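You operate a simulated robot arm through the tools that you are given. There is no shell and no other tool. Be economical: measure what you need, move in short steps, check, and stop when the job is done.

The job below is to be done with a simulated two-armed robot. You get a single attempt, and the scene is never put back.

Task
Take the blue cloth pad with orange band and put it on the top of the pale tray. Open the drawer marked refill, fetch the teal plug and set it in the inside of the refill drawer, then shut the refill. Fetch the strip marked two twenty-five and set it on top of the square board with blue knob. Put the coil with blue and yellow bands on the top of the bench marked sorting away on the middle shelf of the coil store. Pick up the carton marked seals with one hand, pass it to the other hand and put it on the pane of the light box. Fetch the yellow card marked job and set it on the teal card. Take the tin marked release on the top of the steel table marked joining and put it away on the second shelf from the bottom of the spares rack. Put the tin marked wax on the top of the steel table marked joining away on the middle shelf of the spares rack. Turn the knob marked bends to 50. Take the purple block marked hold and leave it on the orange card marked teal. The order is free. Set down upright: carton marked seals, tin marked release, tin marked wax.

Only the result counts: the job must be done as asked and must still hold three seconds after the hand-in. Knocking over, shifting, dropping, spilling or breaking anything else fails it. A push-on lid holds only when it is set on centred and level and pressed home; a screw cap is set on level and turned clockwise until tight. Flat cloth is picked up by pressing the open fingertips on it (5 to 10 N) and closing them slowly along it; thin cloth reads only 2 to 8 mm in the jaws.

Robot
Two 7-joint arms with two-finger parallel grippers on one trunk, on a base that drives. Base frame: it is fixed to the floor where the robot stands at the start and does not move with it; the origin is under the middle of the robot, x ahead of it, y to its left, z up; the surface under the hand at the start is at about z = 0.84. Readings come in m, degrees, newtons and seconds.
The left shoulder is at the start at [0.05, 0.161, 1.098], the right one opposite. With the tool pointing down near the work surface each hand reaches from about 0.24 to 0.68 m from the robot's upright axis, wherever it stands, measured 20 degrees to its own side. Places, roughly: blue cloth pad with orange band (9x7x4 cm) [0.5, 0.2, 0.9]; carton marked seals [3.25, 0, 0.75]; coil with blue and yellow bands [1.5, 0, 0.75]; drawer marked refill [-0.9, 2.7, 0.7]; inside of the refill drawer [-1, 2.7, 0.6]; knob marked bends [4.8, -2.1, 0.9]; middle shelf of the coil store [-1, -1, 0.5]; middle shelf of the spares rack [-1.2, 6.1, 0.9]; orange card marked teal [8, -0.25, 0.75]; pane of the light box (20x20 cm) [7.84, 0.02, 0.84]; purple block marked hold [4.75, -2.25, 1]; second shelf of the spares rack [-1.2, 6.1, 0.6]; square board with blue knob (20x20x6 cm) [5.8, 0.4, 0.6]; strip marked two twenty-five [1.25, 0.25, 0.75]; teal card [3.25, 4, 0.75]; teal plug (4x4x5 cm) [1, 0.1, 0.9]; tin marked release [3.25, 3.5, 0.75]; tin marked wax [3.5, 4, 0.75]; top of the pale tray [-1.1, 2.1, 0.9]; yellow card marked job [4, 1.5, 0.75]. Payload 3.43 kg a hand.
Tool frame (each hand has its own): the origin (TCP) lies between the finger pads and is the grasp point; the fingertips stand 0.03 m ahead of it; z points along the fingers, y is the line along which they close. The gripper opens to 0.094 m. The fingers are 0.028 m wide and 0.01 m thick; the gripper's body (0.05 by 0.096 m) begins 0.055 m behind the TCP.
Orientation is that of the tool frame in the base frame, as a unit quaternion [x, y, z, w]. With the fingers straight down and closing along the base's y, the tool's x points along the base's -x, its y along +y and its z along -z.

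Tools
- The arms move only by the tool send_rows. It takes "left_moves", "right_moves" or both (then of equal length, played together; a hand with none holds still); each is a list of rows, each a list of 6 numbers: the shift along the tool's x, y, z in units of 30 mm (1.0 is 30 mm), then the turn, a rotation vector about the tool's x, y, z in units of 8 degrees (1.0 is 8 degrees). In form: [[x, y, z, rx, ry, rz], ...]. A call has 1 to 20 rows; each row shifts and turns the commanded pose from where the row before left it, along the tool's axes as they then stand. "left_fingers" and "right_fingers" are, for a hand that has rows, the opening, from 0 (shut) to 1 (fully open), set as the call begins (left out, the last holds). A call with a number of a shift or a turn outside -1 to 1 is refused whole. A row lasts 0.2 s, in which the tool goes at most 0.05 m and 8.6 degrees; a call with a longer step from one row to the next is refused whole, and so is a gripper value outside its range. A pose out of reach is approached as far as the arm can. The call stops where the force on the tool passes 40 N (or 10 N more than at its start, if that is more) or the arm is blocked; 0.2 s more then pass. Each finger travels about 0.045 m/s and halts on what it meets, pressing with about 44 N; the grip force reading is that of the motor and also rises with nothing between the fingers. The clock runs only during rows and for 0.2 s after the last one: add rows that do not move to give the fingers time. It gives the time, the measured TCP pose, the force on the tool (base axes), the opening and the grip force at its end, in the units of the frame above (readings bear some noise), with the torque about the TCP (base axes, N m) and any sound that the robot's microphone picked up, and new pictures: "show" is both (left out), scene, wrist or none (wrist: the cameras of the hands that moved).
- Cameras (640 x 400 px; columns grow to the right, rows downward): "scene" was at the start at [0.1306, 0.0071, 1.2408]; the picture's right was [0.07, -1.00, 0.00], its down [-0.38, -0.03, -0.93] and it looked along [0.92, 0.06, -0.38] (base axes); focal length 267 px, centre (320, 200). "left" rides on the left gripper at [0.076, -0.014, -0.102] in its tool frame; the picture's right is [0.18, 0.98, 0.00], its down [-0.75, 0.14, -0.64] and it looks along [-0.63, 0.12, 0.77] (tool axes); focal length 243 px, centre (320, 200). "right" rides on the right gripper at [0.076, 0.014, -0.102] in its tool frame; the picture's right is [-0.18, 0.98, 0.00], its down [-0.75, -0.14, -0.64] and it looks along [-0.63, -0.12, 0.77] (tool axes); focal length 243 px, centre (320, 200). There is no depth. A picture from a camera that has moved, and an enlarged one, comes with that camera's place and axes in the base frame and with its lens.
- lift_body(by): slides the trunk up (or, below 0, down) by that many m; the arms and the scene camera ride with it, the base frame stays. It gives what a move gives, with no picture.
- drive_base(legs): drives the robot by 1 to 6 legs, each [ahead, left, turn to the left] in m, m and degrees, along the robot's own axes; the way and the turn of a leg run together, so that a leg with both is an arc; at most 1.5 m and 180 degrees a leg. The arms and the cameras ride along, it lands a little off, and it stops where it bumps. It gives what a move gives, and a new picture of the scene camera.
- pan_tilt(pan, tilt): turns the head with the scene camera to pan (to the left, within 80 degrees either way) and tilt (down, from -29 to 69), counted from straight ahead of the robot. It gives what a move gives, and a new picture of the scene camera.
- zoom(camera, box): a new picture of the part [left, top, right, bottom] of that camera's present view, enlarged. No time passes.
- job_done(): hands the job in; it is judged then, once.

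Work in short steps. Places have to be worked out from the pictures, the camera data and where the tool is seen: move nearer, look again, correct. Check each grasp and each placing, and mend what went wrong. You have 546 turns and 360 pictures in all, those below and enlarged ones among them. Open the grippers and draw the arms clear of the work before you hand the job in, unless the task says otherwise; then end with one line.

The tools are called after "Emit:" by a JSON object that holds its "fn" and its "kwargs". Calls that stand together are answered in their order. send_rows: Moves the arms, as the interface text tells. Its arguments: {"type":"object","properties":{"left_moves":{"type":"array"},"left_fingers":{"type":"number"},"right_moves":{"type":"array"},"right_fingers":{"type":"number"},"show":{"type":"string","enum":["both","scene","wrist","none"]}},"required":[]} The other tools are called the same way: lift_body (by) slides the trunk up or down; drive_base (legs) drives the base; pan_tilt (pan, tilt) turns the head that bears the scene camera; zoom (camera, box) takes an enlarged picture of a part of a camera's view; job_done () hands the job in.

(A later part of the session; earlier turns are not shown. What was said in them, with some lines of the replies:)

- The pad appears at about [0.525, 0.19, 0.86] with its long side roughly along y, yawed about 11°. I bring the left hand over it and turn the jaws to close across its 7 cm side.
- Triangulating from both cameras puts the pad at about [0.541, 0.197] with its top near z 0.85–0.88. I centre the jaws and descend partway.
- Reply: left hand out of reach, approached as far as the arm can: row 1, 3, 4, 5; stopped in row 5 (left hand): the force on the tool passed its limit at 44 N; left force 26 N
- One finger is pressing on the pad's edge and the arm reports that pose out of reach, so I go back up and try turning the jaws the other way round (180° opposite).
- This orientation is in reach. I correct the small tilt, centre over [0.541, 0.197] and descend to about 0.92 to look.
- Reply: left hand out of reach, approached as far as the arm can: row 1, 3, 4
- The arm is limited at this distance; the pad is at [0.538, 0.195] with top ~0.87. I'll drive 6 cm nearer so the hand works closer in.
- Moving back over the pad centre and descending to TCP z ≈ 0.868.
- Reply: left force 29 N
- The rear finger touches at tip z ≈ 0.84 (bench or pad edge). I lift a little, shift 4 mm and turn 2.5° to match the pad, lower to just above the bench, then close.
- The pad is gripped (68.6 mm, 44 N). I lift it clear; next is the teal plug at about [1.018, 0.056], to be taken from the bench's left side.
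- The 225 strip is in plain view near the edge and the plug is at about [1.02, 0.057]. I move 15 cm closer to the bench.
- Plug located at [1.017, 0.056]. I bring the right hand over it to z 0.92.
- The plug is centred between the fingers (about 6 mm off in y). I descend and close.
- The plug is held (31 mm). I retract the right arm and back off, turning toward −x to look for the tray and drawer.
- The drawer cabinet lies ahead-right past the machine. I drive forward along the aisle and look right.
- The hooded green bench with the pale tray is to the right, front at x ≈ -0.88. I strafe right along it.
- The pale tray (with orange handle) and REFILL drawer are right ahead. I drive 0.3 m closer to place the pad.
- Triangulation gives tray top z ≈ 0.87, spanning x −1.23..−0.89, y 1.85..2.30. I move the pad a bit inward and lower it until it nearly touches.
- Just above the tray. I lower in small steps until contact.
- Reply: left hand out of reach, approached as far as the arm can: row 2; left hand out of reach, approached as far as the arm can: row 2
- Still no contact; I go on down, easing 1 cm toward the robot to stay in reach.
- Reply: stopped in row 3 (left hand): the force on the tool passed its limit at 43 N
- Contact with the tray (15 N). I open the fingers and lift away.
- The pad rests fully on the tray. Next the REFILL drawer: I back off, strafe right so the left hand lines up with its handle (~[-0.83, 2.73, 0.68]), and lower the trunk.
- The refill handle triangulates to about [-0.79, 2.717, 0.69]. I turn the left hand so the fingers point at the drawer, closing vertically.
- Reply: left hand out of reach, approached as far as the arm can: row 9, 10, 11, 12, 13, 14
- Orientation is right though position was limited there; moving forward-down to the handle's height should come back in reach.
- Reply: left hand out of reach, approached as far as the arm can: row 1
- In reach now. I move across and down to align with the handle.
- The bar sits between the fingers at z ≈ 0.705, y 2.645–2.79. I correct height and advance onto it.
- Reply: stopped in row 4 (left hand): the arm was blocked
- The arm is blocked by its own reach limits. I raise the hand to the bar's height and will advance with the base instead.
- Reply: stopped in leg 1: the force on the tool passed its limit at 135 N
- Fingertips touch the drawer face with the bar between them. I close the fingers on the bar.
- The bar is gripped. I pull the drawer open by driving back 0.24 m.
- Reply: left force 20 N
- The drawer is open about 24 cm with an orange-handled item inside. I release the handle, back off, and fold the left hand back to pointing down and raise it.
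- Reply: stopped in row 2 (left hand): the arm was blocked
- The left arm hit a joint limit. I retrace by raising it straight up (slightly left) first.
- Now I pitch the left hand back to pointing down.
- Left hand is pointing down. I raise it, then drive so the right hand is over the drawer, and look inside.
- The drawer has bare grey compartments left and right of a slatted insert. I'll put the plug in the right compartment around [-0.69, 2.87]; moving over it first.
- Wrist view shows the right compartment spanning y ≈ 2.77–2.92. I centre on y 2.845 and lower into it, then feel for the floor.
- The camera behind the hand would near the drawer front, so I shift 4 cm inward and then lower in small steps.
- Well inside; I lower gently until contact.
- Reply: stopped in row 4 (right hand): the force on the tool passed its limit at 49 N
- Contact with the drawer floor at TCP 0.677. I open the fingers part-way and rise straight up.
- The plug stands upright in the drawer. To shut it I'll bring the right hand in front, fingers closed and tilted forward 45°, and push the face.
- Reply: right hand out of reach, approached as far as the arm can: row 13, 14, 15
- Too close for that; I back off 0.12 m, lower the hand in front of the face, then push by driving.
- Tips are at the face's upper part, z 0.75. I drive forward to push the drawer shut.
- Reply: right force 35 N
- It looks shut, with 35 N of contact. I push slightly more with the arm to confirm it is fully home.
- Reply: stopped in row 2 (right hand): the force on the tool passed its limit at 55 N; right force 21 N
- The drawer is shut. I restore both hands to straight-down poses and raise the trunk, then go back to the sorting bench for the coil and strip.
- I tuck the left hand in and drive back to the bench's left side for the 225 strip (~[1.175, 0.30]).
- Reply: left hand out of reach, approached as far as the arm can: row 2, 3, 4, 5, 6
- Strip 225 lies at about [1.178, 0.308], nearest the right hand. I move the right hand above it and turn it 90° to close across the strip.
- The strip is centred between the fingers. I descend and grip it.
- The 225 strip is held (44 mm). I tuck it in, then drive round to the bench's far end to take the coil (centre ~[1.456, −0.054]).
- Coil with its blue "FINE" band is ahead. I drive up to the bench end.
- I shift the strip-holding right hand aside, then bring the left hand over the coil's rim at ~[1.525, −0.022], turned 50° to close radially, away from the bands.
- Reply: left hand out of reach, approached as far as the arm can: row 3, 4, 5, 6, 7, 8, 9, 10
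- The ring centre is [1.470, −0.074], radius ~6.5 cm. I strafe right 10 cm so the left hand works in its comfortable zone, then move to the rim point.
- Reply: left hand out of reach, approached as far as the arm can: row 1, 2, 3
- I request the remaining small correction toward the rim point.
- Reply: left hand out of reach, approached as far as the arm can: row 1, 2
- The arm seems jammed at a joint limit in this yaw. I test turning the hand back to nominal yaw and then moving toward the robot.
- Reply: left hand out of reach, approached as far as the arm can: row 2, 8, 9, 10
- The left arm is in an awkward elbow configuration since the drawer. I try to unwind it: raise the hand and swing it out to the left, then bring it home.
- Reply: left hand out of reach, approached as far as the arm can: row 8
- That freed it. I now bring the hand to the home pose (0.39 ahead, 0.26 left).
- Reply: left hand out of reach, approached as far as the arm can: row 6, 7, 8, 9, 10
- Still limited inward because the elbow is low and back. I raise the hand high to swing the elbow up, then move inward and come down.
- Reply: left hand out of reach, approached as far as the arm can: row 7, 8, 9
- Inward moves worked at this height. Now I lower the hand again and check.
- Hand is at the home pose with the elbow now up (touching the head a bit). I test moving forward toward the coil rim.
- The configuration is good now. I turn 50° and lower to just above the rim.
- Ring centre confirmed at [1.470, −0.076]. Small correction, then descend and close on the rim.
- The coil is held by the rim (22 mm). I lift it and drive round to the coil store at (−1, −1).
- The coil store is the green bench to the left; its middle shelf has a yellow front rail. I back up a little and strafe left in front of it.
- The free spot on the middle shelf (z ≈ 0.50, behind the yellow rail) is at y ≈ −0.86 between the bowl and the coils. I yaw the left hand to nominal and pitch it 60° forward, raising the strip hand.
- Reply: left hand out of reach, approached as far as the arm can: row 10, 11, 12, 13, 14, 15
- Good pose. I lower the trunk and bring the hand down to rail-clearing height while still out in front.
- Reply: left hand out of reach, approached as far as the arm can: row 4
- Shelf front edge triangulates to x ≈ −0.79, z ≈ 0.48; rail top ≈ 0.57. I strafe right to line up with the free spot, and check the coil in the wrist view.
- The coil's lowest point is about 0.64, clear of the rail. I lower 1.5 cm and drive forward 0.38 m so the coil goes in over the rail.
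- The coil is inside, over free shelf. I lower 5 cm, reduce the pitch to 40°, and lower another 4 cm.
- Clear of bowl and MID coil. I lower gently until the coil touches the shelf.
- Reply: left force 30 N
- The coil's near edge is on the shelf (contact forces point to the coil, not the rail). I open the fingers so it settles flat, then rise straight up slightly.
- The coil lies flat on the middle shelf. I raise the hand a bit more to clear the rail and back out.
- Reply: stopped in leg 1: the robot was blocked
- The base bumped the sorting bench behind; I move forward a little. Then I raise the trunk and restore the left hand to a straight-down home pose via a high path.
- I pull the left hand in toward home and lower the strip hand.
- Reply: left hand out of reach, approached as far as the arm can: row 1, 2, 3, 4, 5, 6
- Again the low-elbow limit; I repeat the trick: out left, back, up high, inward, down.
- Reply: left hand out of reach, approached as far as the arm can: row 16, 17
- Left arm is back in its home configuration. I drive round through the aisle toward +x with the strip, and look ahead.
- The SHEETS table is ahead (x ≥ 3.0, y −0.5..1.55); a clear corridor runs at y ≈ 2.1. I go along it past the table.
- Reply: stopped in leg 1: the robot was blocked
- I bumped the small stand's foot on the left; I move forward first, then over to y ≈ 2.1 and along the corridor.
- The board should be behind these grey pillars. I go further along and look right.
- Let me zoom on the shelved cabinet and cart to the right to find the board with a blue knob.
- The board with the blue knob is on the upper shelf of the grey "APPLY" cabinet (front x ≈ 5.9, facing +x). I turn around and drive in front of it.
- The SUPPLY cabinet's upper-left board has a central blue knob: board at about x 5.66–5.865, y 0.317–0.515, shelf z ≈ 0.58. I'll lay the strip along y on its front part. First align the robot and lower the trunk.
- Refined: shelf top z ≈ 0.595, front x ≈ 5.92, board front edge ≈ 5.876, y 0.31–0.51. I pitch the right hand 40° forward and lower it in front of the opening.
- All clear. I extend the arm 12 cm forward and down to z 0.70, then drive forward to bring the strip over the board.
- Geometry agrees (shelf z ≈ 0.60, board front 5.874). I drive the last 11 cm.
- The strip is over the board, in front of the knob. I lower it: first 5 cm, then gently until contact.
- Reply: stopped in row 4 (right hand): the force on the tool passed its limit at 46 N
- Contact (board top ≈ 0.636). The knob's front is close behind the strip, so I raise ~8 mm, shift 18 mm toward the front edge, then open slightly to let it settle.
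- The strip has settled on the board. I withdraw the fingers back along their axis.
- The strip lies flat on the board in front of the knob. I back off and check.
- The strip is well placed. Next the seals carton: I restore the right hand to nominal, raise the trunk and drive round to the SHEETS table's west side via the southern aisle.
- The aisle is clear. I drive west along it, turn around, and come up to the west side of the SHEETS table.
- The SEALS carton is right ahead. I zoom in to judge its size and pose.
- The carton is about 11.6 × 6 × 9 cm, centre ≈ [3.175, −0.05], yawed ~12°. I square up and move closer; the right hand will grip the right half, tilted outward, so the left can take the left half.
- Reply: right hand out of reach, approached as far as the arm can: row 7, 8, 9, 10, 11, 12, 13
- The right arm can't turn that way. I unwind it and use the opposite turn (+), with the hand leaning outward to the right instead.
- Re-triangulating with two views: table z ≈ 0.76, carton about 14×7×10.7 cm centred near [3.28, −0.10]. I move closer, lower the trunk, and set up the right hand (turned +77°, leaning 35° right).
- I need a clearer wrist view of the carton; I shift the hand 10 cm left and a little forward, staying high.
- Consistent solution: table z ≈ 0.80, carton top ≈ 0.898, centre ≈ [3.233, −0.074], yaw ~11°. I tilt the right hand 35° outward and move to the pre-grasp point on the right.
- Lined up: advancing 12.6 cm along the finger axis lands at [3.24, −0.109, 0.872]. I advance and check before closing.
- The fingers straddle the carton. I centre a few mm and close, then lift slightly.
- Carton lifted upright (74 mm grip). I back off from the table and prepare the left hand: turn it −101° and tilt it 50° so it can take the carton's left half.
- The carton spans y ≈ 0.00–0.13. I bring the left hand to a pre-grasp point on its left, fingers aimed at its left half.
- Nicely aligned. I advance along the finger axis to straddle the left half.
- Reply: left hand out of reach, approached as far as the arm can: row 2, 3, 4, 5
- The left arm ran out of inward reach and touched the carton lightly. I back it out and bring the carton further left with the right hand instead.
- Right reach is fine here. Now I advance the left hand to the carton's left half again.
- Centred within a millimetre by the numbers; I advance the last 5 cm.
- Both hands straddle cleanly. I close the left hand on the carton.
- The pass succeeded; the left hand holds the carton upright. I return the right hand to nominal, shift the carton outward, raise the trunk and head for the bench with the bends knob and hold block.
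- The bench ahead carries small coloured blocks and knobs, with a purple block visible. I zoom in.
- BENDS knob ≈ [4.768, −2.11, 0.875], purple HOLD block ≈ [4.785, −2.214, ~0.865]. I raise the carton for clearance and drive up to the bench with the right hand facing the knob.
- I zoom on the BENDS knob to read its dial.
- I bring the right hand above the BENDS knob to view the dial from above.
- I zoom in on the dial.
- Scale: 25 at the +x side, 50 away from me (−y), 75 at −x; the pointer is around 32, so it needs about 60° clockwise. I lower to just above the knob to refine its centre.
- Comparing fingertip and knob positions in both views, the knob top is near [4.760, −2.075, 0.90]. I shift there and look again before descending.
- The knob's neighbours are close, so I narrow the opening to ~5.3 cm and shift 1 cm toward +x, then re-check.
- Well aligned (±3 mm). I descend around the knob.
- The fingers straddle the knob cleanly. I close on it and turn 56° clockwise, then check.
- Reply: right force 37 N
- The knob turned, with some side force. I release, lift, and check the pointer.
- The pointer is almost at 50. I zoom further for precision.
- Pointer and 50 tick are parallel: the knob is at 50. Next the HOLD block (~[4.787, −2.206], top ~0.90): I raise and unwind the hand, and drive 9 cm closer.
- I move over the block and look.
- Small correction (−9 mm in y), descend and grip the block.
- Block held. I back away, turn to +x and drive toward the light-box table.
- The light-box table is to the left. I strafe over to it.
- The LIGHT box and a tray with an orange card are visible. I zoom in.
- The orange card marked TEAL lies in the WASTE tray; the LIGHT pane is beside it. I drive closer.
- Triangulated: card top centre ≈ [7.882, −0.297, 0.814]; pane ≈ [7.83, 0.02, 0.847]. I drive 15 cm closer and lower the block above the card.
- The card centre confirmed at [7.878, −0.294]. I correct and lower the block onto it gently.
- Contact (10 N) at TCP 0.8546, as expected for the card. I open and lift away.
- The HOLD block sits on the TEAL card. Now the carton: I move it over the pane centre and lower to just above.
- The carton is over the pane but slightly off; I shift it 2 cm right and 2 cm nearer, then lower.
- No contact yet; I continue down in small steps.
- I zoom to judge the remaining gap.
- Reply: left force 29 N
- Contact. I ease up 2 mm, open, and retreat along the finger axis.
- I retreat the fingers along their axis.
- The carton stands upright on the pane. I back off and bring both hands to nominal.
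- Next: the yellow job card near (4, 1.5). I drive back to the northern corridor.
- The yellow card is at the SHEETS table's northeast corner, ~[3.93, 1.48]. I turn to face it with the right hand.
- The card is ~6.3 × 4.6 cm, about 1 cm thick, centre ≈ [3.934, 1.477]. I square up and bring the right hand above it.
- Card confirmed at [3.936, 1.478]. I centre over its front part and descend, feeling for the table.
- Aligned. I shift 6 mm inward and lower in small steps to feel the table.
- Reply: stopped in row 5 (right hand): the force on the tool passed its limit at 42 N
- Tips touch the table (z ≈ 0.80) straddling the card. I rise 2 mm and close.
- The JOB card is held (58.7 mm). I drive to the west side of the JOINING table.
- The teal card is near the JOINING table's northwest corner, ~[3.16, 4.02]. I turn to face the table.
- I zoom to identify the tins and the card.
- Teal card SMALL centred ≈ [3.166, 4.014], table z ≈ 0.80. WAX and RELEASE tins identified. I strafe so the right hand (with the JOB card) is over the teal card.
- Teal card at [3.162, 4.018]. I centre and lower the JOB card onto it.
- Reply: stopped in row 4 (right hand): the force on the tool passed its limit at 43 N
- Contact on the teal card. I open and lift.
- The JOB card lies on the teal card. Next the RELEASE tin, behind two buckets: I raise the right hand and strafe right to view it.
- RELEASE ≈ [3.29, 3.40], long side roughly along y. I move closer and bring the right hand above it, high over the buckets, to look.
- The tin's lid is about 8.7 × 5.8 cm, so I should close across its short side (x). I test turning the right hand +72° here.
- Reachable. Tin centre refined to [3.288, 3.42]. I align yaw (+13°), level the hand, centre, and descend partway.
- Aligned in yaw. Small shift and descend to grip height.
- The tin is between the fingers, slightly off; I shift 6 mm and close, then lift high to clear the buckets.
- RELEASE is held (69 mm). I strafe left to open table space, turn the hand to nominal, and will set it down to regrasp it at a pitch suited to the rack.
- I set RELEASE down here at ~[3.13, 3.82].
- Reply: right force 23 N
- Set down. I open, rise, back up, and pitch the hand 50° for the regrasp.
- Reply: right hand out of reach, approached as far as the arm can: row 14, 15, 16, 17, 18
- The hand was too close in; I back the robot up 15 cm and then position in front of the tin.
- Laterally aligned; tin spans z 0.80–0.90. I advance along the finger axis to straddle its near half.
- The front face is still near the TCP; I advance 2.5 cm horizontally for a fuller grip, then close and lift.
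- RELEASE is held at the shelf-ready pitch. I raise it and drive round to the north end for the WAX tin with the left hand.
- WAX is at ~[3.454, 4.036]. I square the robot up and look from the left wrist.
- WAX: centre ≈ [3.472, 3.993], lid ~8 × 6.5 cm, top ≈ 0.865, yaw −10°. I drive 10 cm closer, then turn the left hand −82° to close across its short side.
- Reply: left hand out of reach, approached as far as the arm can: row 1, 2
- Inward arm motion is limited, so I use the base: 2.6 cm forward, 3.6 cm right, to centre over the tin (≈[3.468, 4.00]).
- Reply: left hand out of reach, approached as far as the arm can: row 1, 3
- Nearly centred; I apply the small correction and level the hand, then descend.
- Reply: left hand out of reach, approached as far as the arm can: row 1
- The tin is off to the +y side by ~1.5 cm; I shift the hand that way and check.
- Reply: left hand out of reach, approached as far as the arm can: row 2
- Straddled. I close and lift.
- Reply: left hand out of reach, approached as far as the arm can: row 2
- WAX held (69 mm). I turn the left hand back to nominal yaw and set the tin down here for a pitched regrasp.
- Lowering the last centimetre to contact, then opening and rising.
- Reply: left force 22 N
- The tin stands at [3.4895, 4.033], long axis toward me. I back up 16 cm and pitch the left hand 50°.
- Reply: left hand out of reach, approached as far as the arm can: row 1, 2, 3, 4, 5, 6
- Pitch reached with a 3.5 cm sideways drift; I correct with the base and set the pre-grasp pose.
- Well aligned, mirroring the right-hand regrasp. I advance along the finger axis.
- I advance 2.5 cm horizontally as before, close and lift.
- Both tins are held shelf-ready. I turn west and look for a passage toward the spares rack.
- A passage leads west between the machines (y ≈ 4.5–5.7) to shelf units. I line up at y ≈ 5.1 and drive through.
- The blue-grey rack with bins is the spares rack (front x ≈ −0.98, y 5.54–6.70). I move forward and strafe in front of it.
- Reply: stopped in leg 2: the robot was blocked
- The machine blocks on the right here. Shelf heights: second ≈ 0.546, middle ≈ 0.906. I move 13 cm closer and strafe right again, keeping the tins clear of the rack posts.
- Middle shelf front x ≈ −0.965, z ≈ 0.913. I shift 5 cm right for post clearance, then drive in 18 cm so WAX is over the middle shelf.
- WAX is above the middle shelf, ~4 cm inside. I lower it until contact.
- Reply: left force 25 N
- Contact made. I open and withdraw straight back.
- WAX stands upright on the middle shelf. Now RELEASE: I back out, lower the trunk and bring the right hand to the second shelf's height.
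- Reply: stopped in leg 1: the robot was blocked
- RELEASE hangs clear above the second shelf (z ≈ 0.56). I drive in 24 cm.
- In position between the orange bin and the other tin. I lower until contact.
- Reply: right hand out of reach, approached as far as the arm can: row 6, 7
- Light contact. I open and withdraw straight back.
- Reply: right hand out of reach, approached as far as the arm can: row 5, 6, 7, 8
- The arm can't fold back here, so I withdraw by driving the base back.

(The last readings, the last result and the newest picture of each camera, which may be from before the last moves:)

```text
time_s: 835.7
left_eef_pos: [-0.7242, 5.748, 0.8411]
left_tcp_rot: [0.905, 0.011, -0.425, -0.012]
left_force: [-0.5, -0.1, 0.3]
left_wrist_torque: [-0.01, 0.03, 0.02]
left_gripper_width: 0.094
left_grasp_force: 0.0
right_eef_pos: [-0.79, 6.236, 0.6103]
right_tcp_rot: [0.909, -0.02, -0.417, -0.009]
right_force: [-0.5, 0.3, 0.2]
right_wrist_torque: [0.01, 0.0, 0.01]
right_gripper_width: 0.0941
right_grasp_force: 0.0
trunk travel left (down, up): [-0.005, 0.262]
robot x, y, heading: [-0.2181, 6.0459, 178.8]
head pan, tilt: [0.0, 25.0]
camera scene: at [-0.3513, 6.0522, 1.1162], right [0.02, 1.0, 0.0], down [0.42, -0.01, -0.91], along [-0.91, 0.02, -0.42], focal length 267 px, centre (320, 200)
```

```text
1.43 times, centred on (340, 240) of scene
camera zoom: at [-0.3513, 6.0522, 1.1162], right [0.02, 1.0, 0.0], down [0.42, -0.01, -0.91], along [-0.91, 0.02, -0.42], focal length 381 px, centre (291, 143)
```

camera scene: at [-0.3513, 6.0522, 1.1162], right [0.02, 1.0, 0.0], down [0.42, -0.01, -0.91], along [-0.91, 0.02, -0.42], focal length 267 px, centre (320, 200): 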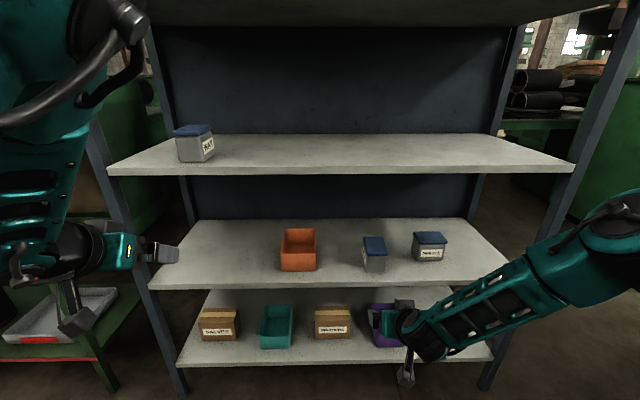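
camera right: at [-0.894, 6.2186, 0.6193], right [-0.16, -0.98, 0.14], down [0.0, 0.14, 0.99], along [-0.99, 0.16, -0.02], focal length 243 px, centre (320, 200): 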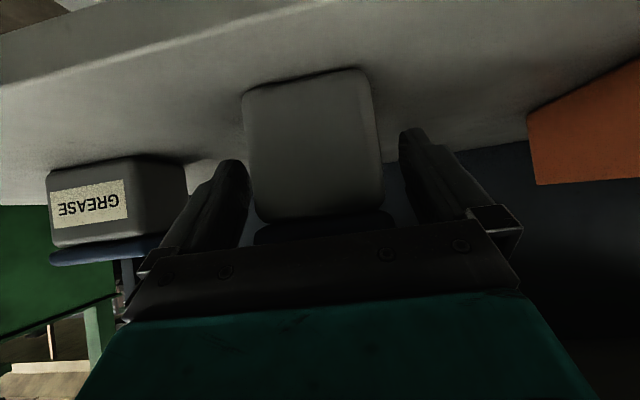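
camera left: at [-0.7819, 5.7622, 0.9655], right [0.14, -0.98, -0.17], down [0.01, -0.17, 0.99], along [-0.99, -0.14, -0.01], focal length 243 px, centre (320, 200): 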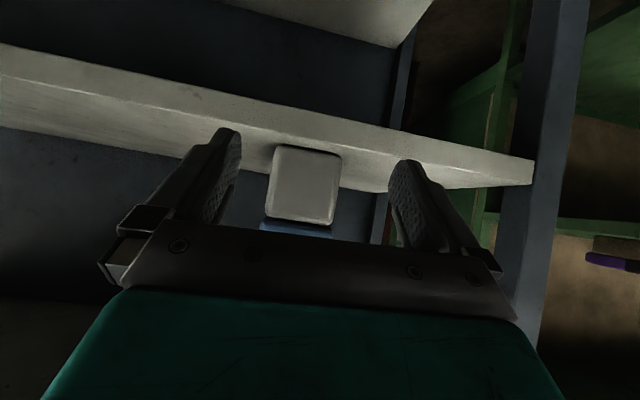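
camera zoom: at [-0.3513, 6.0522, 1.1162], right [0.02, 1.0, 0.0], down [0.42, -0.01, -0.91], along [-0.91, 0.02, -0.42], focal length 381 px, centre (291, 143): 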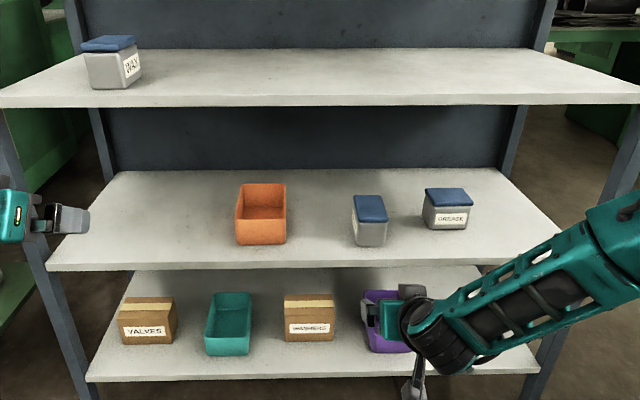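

Both tins stand upright on their shelves, both grippers are open and the hands are clear of the work. Every item has been placed and checked in pictures, so I hand in.

Emit:
{"fn": "job_done", "kwargs": {}}

```text
The job is handed in.
```

I did all ten tasks, checked each result in the pictures and handed the job in. The BENDS pointer sits at 50 to within a degree or two. The base was stopped by furniture five times; none of it looked moved in the pictures.
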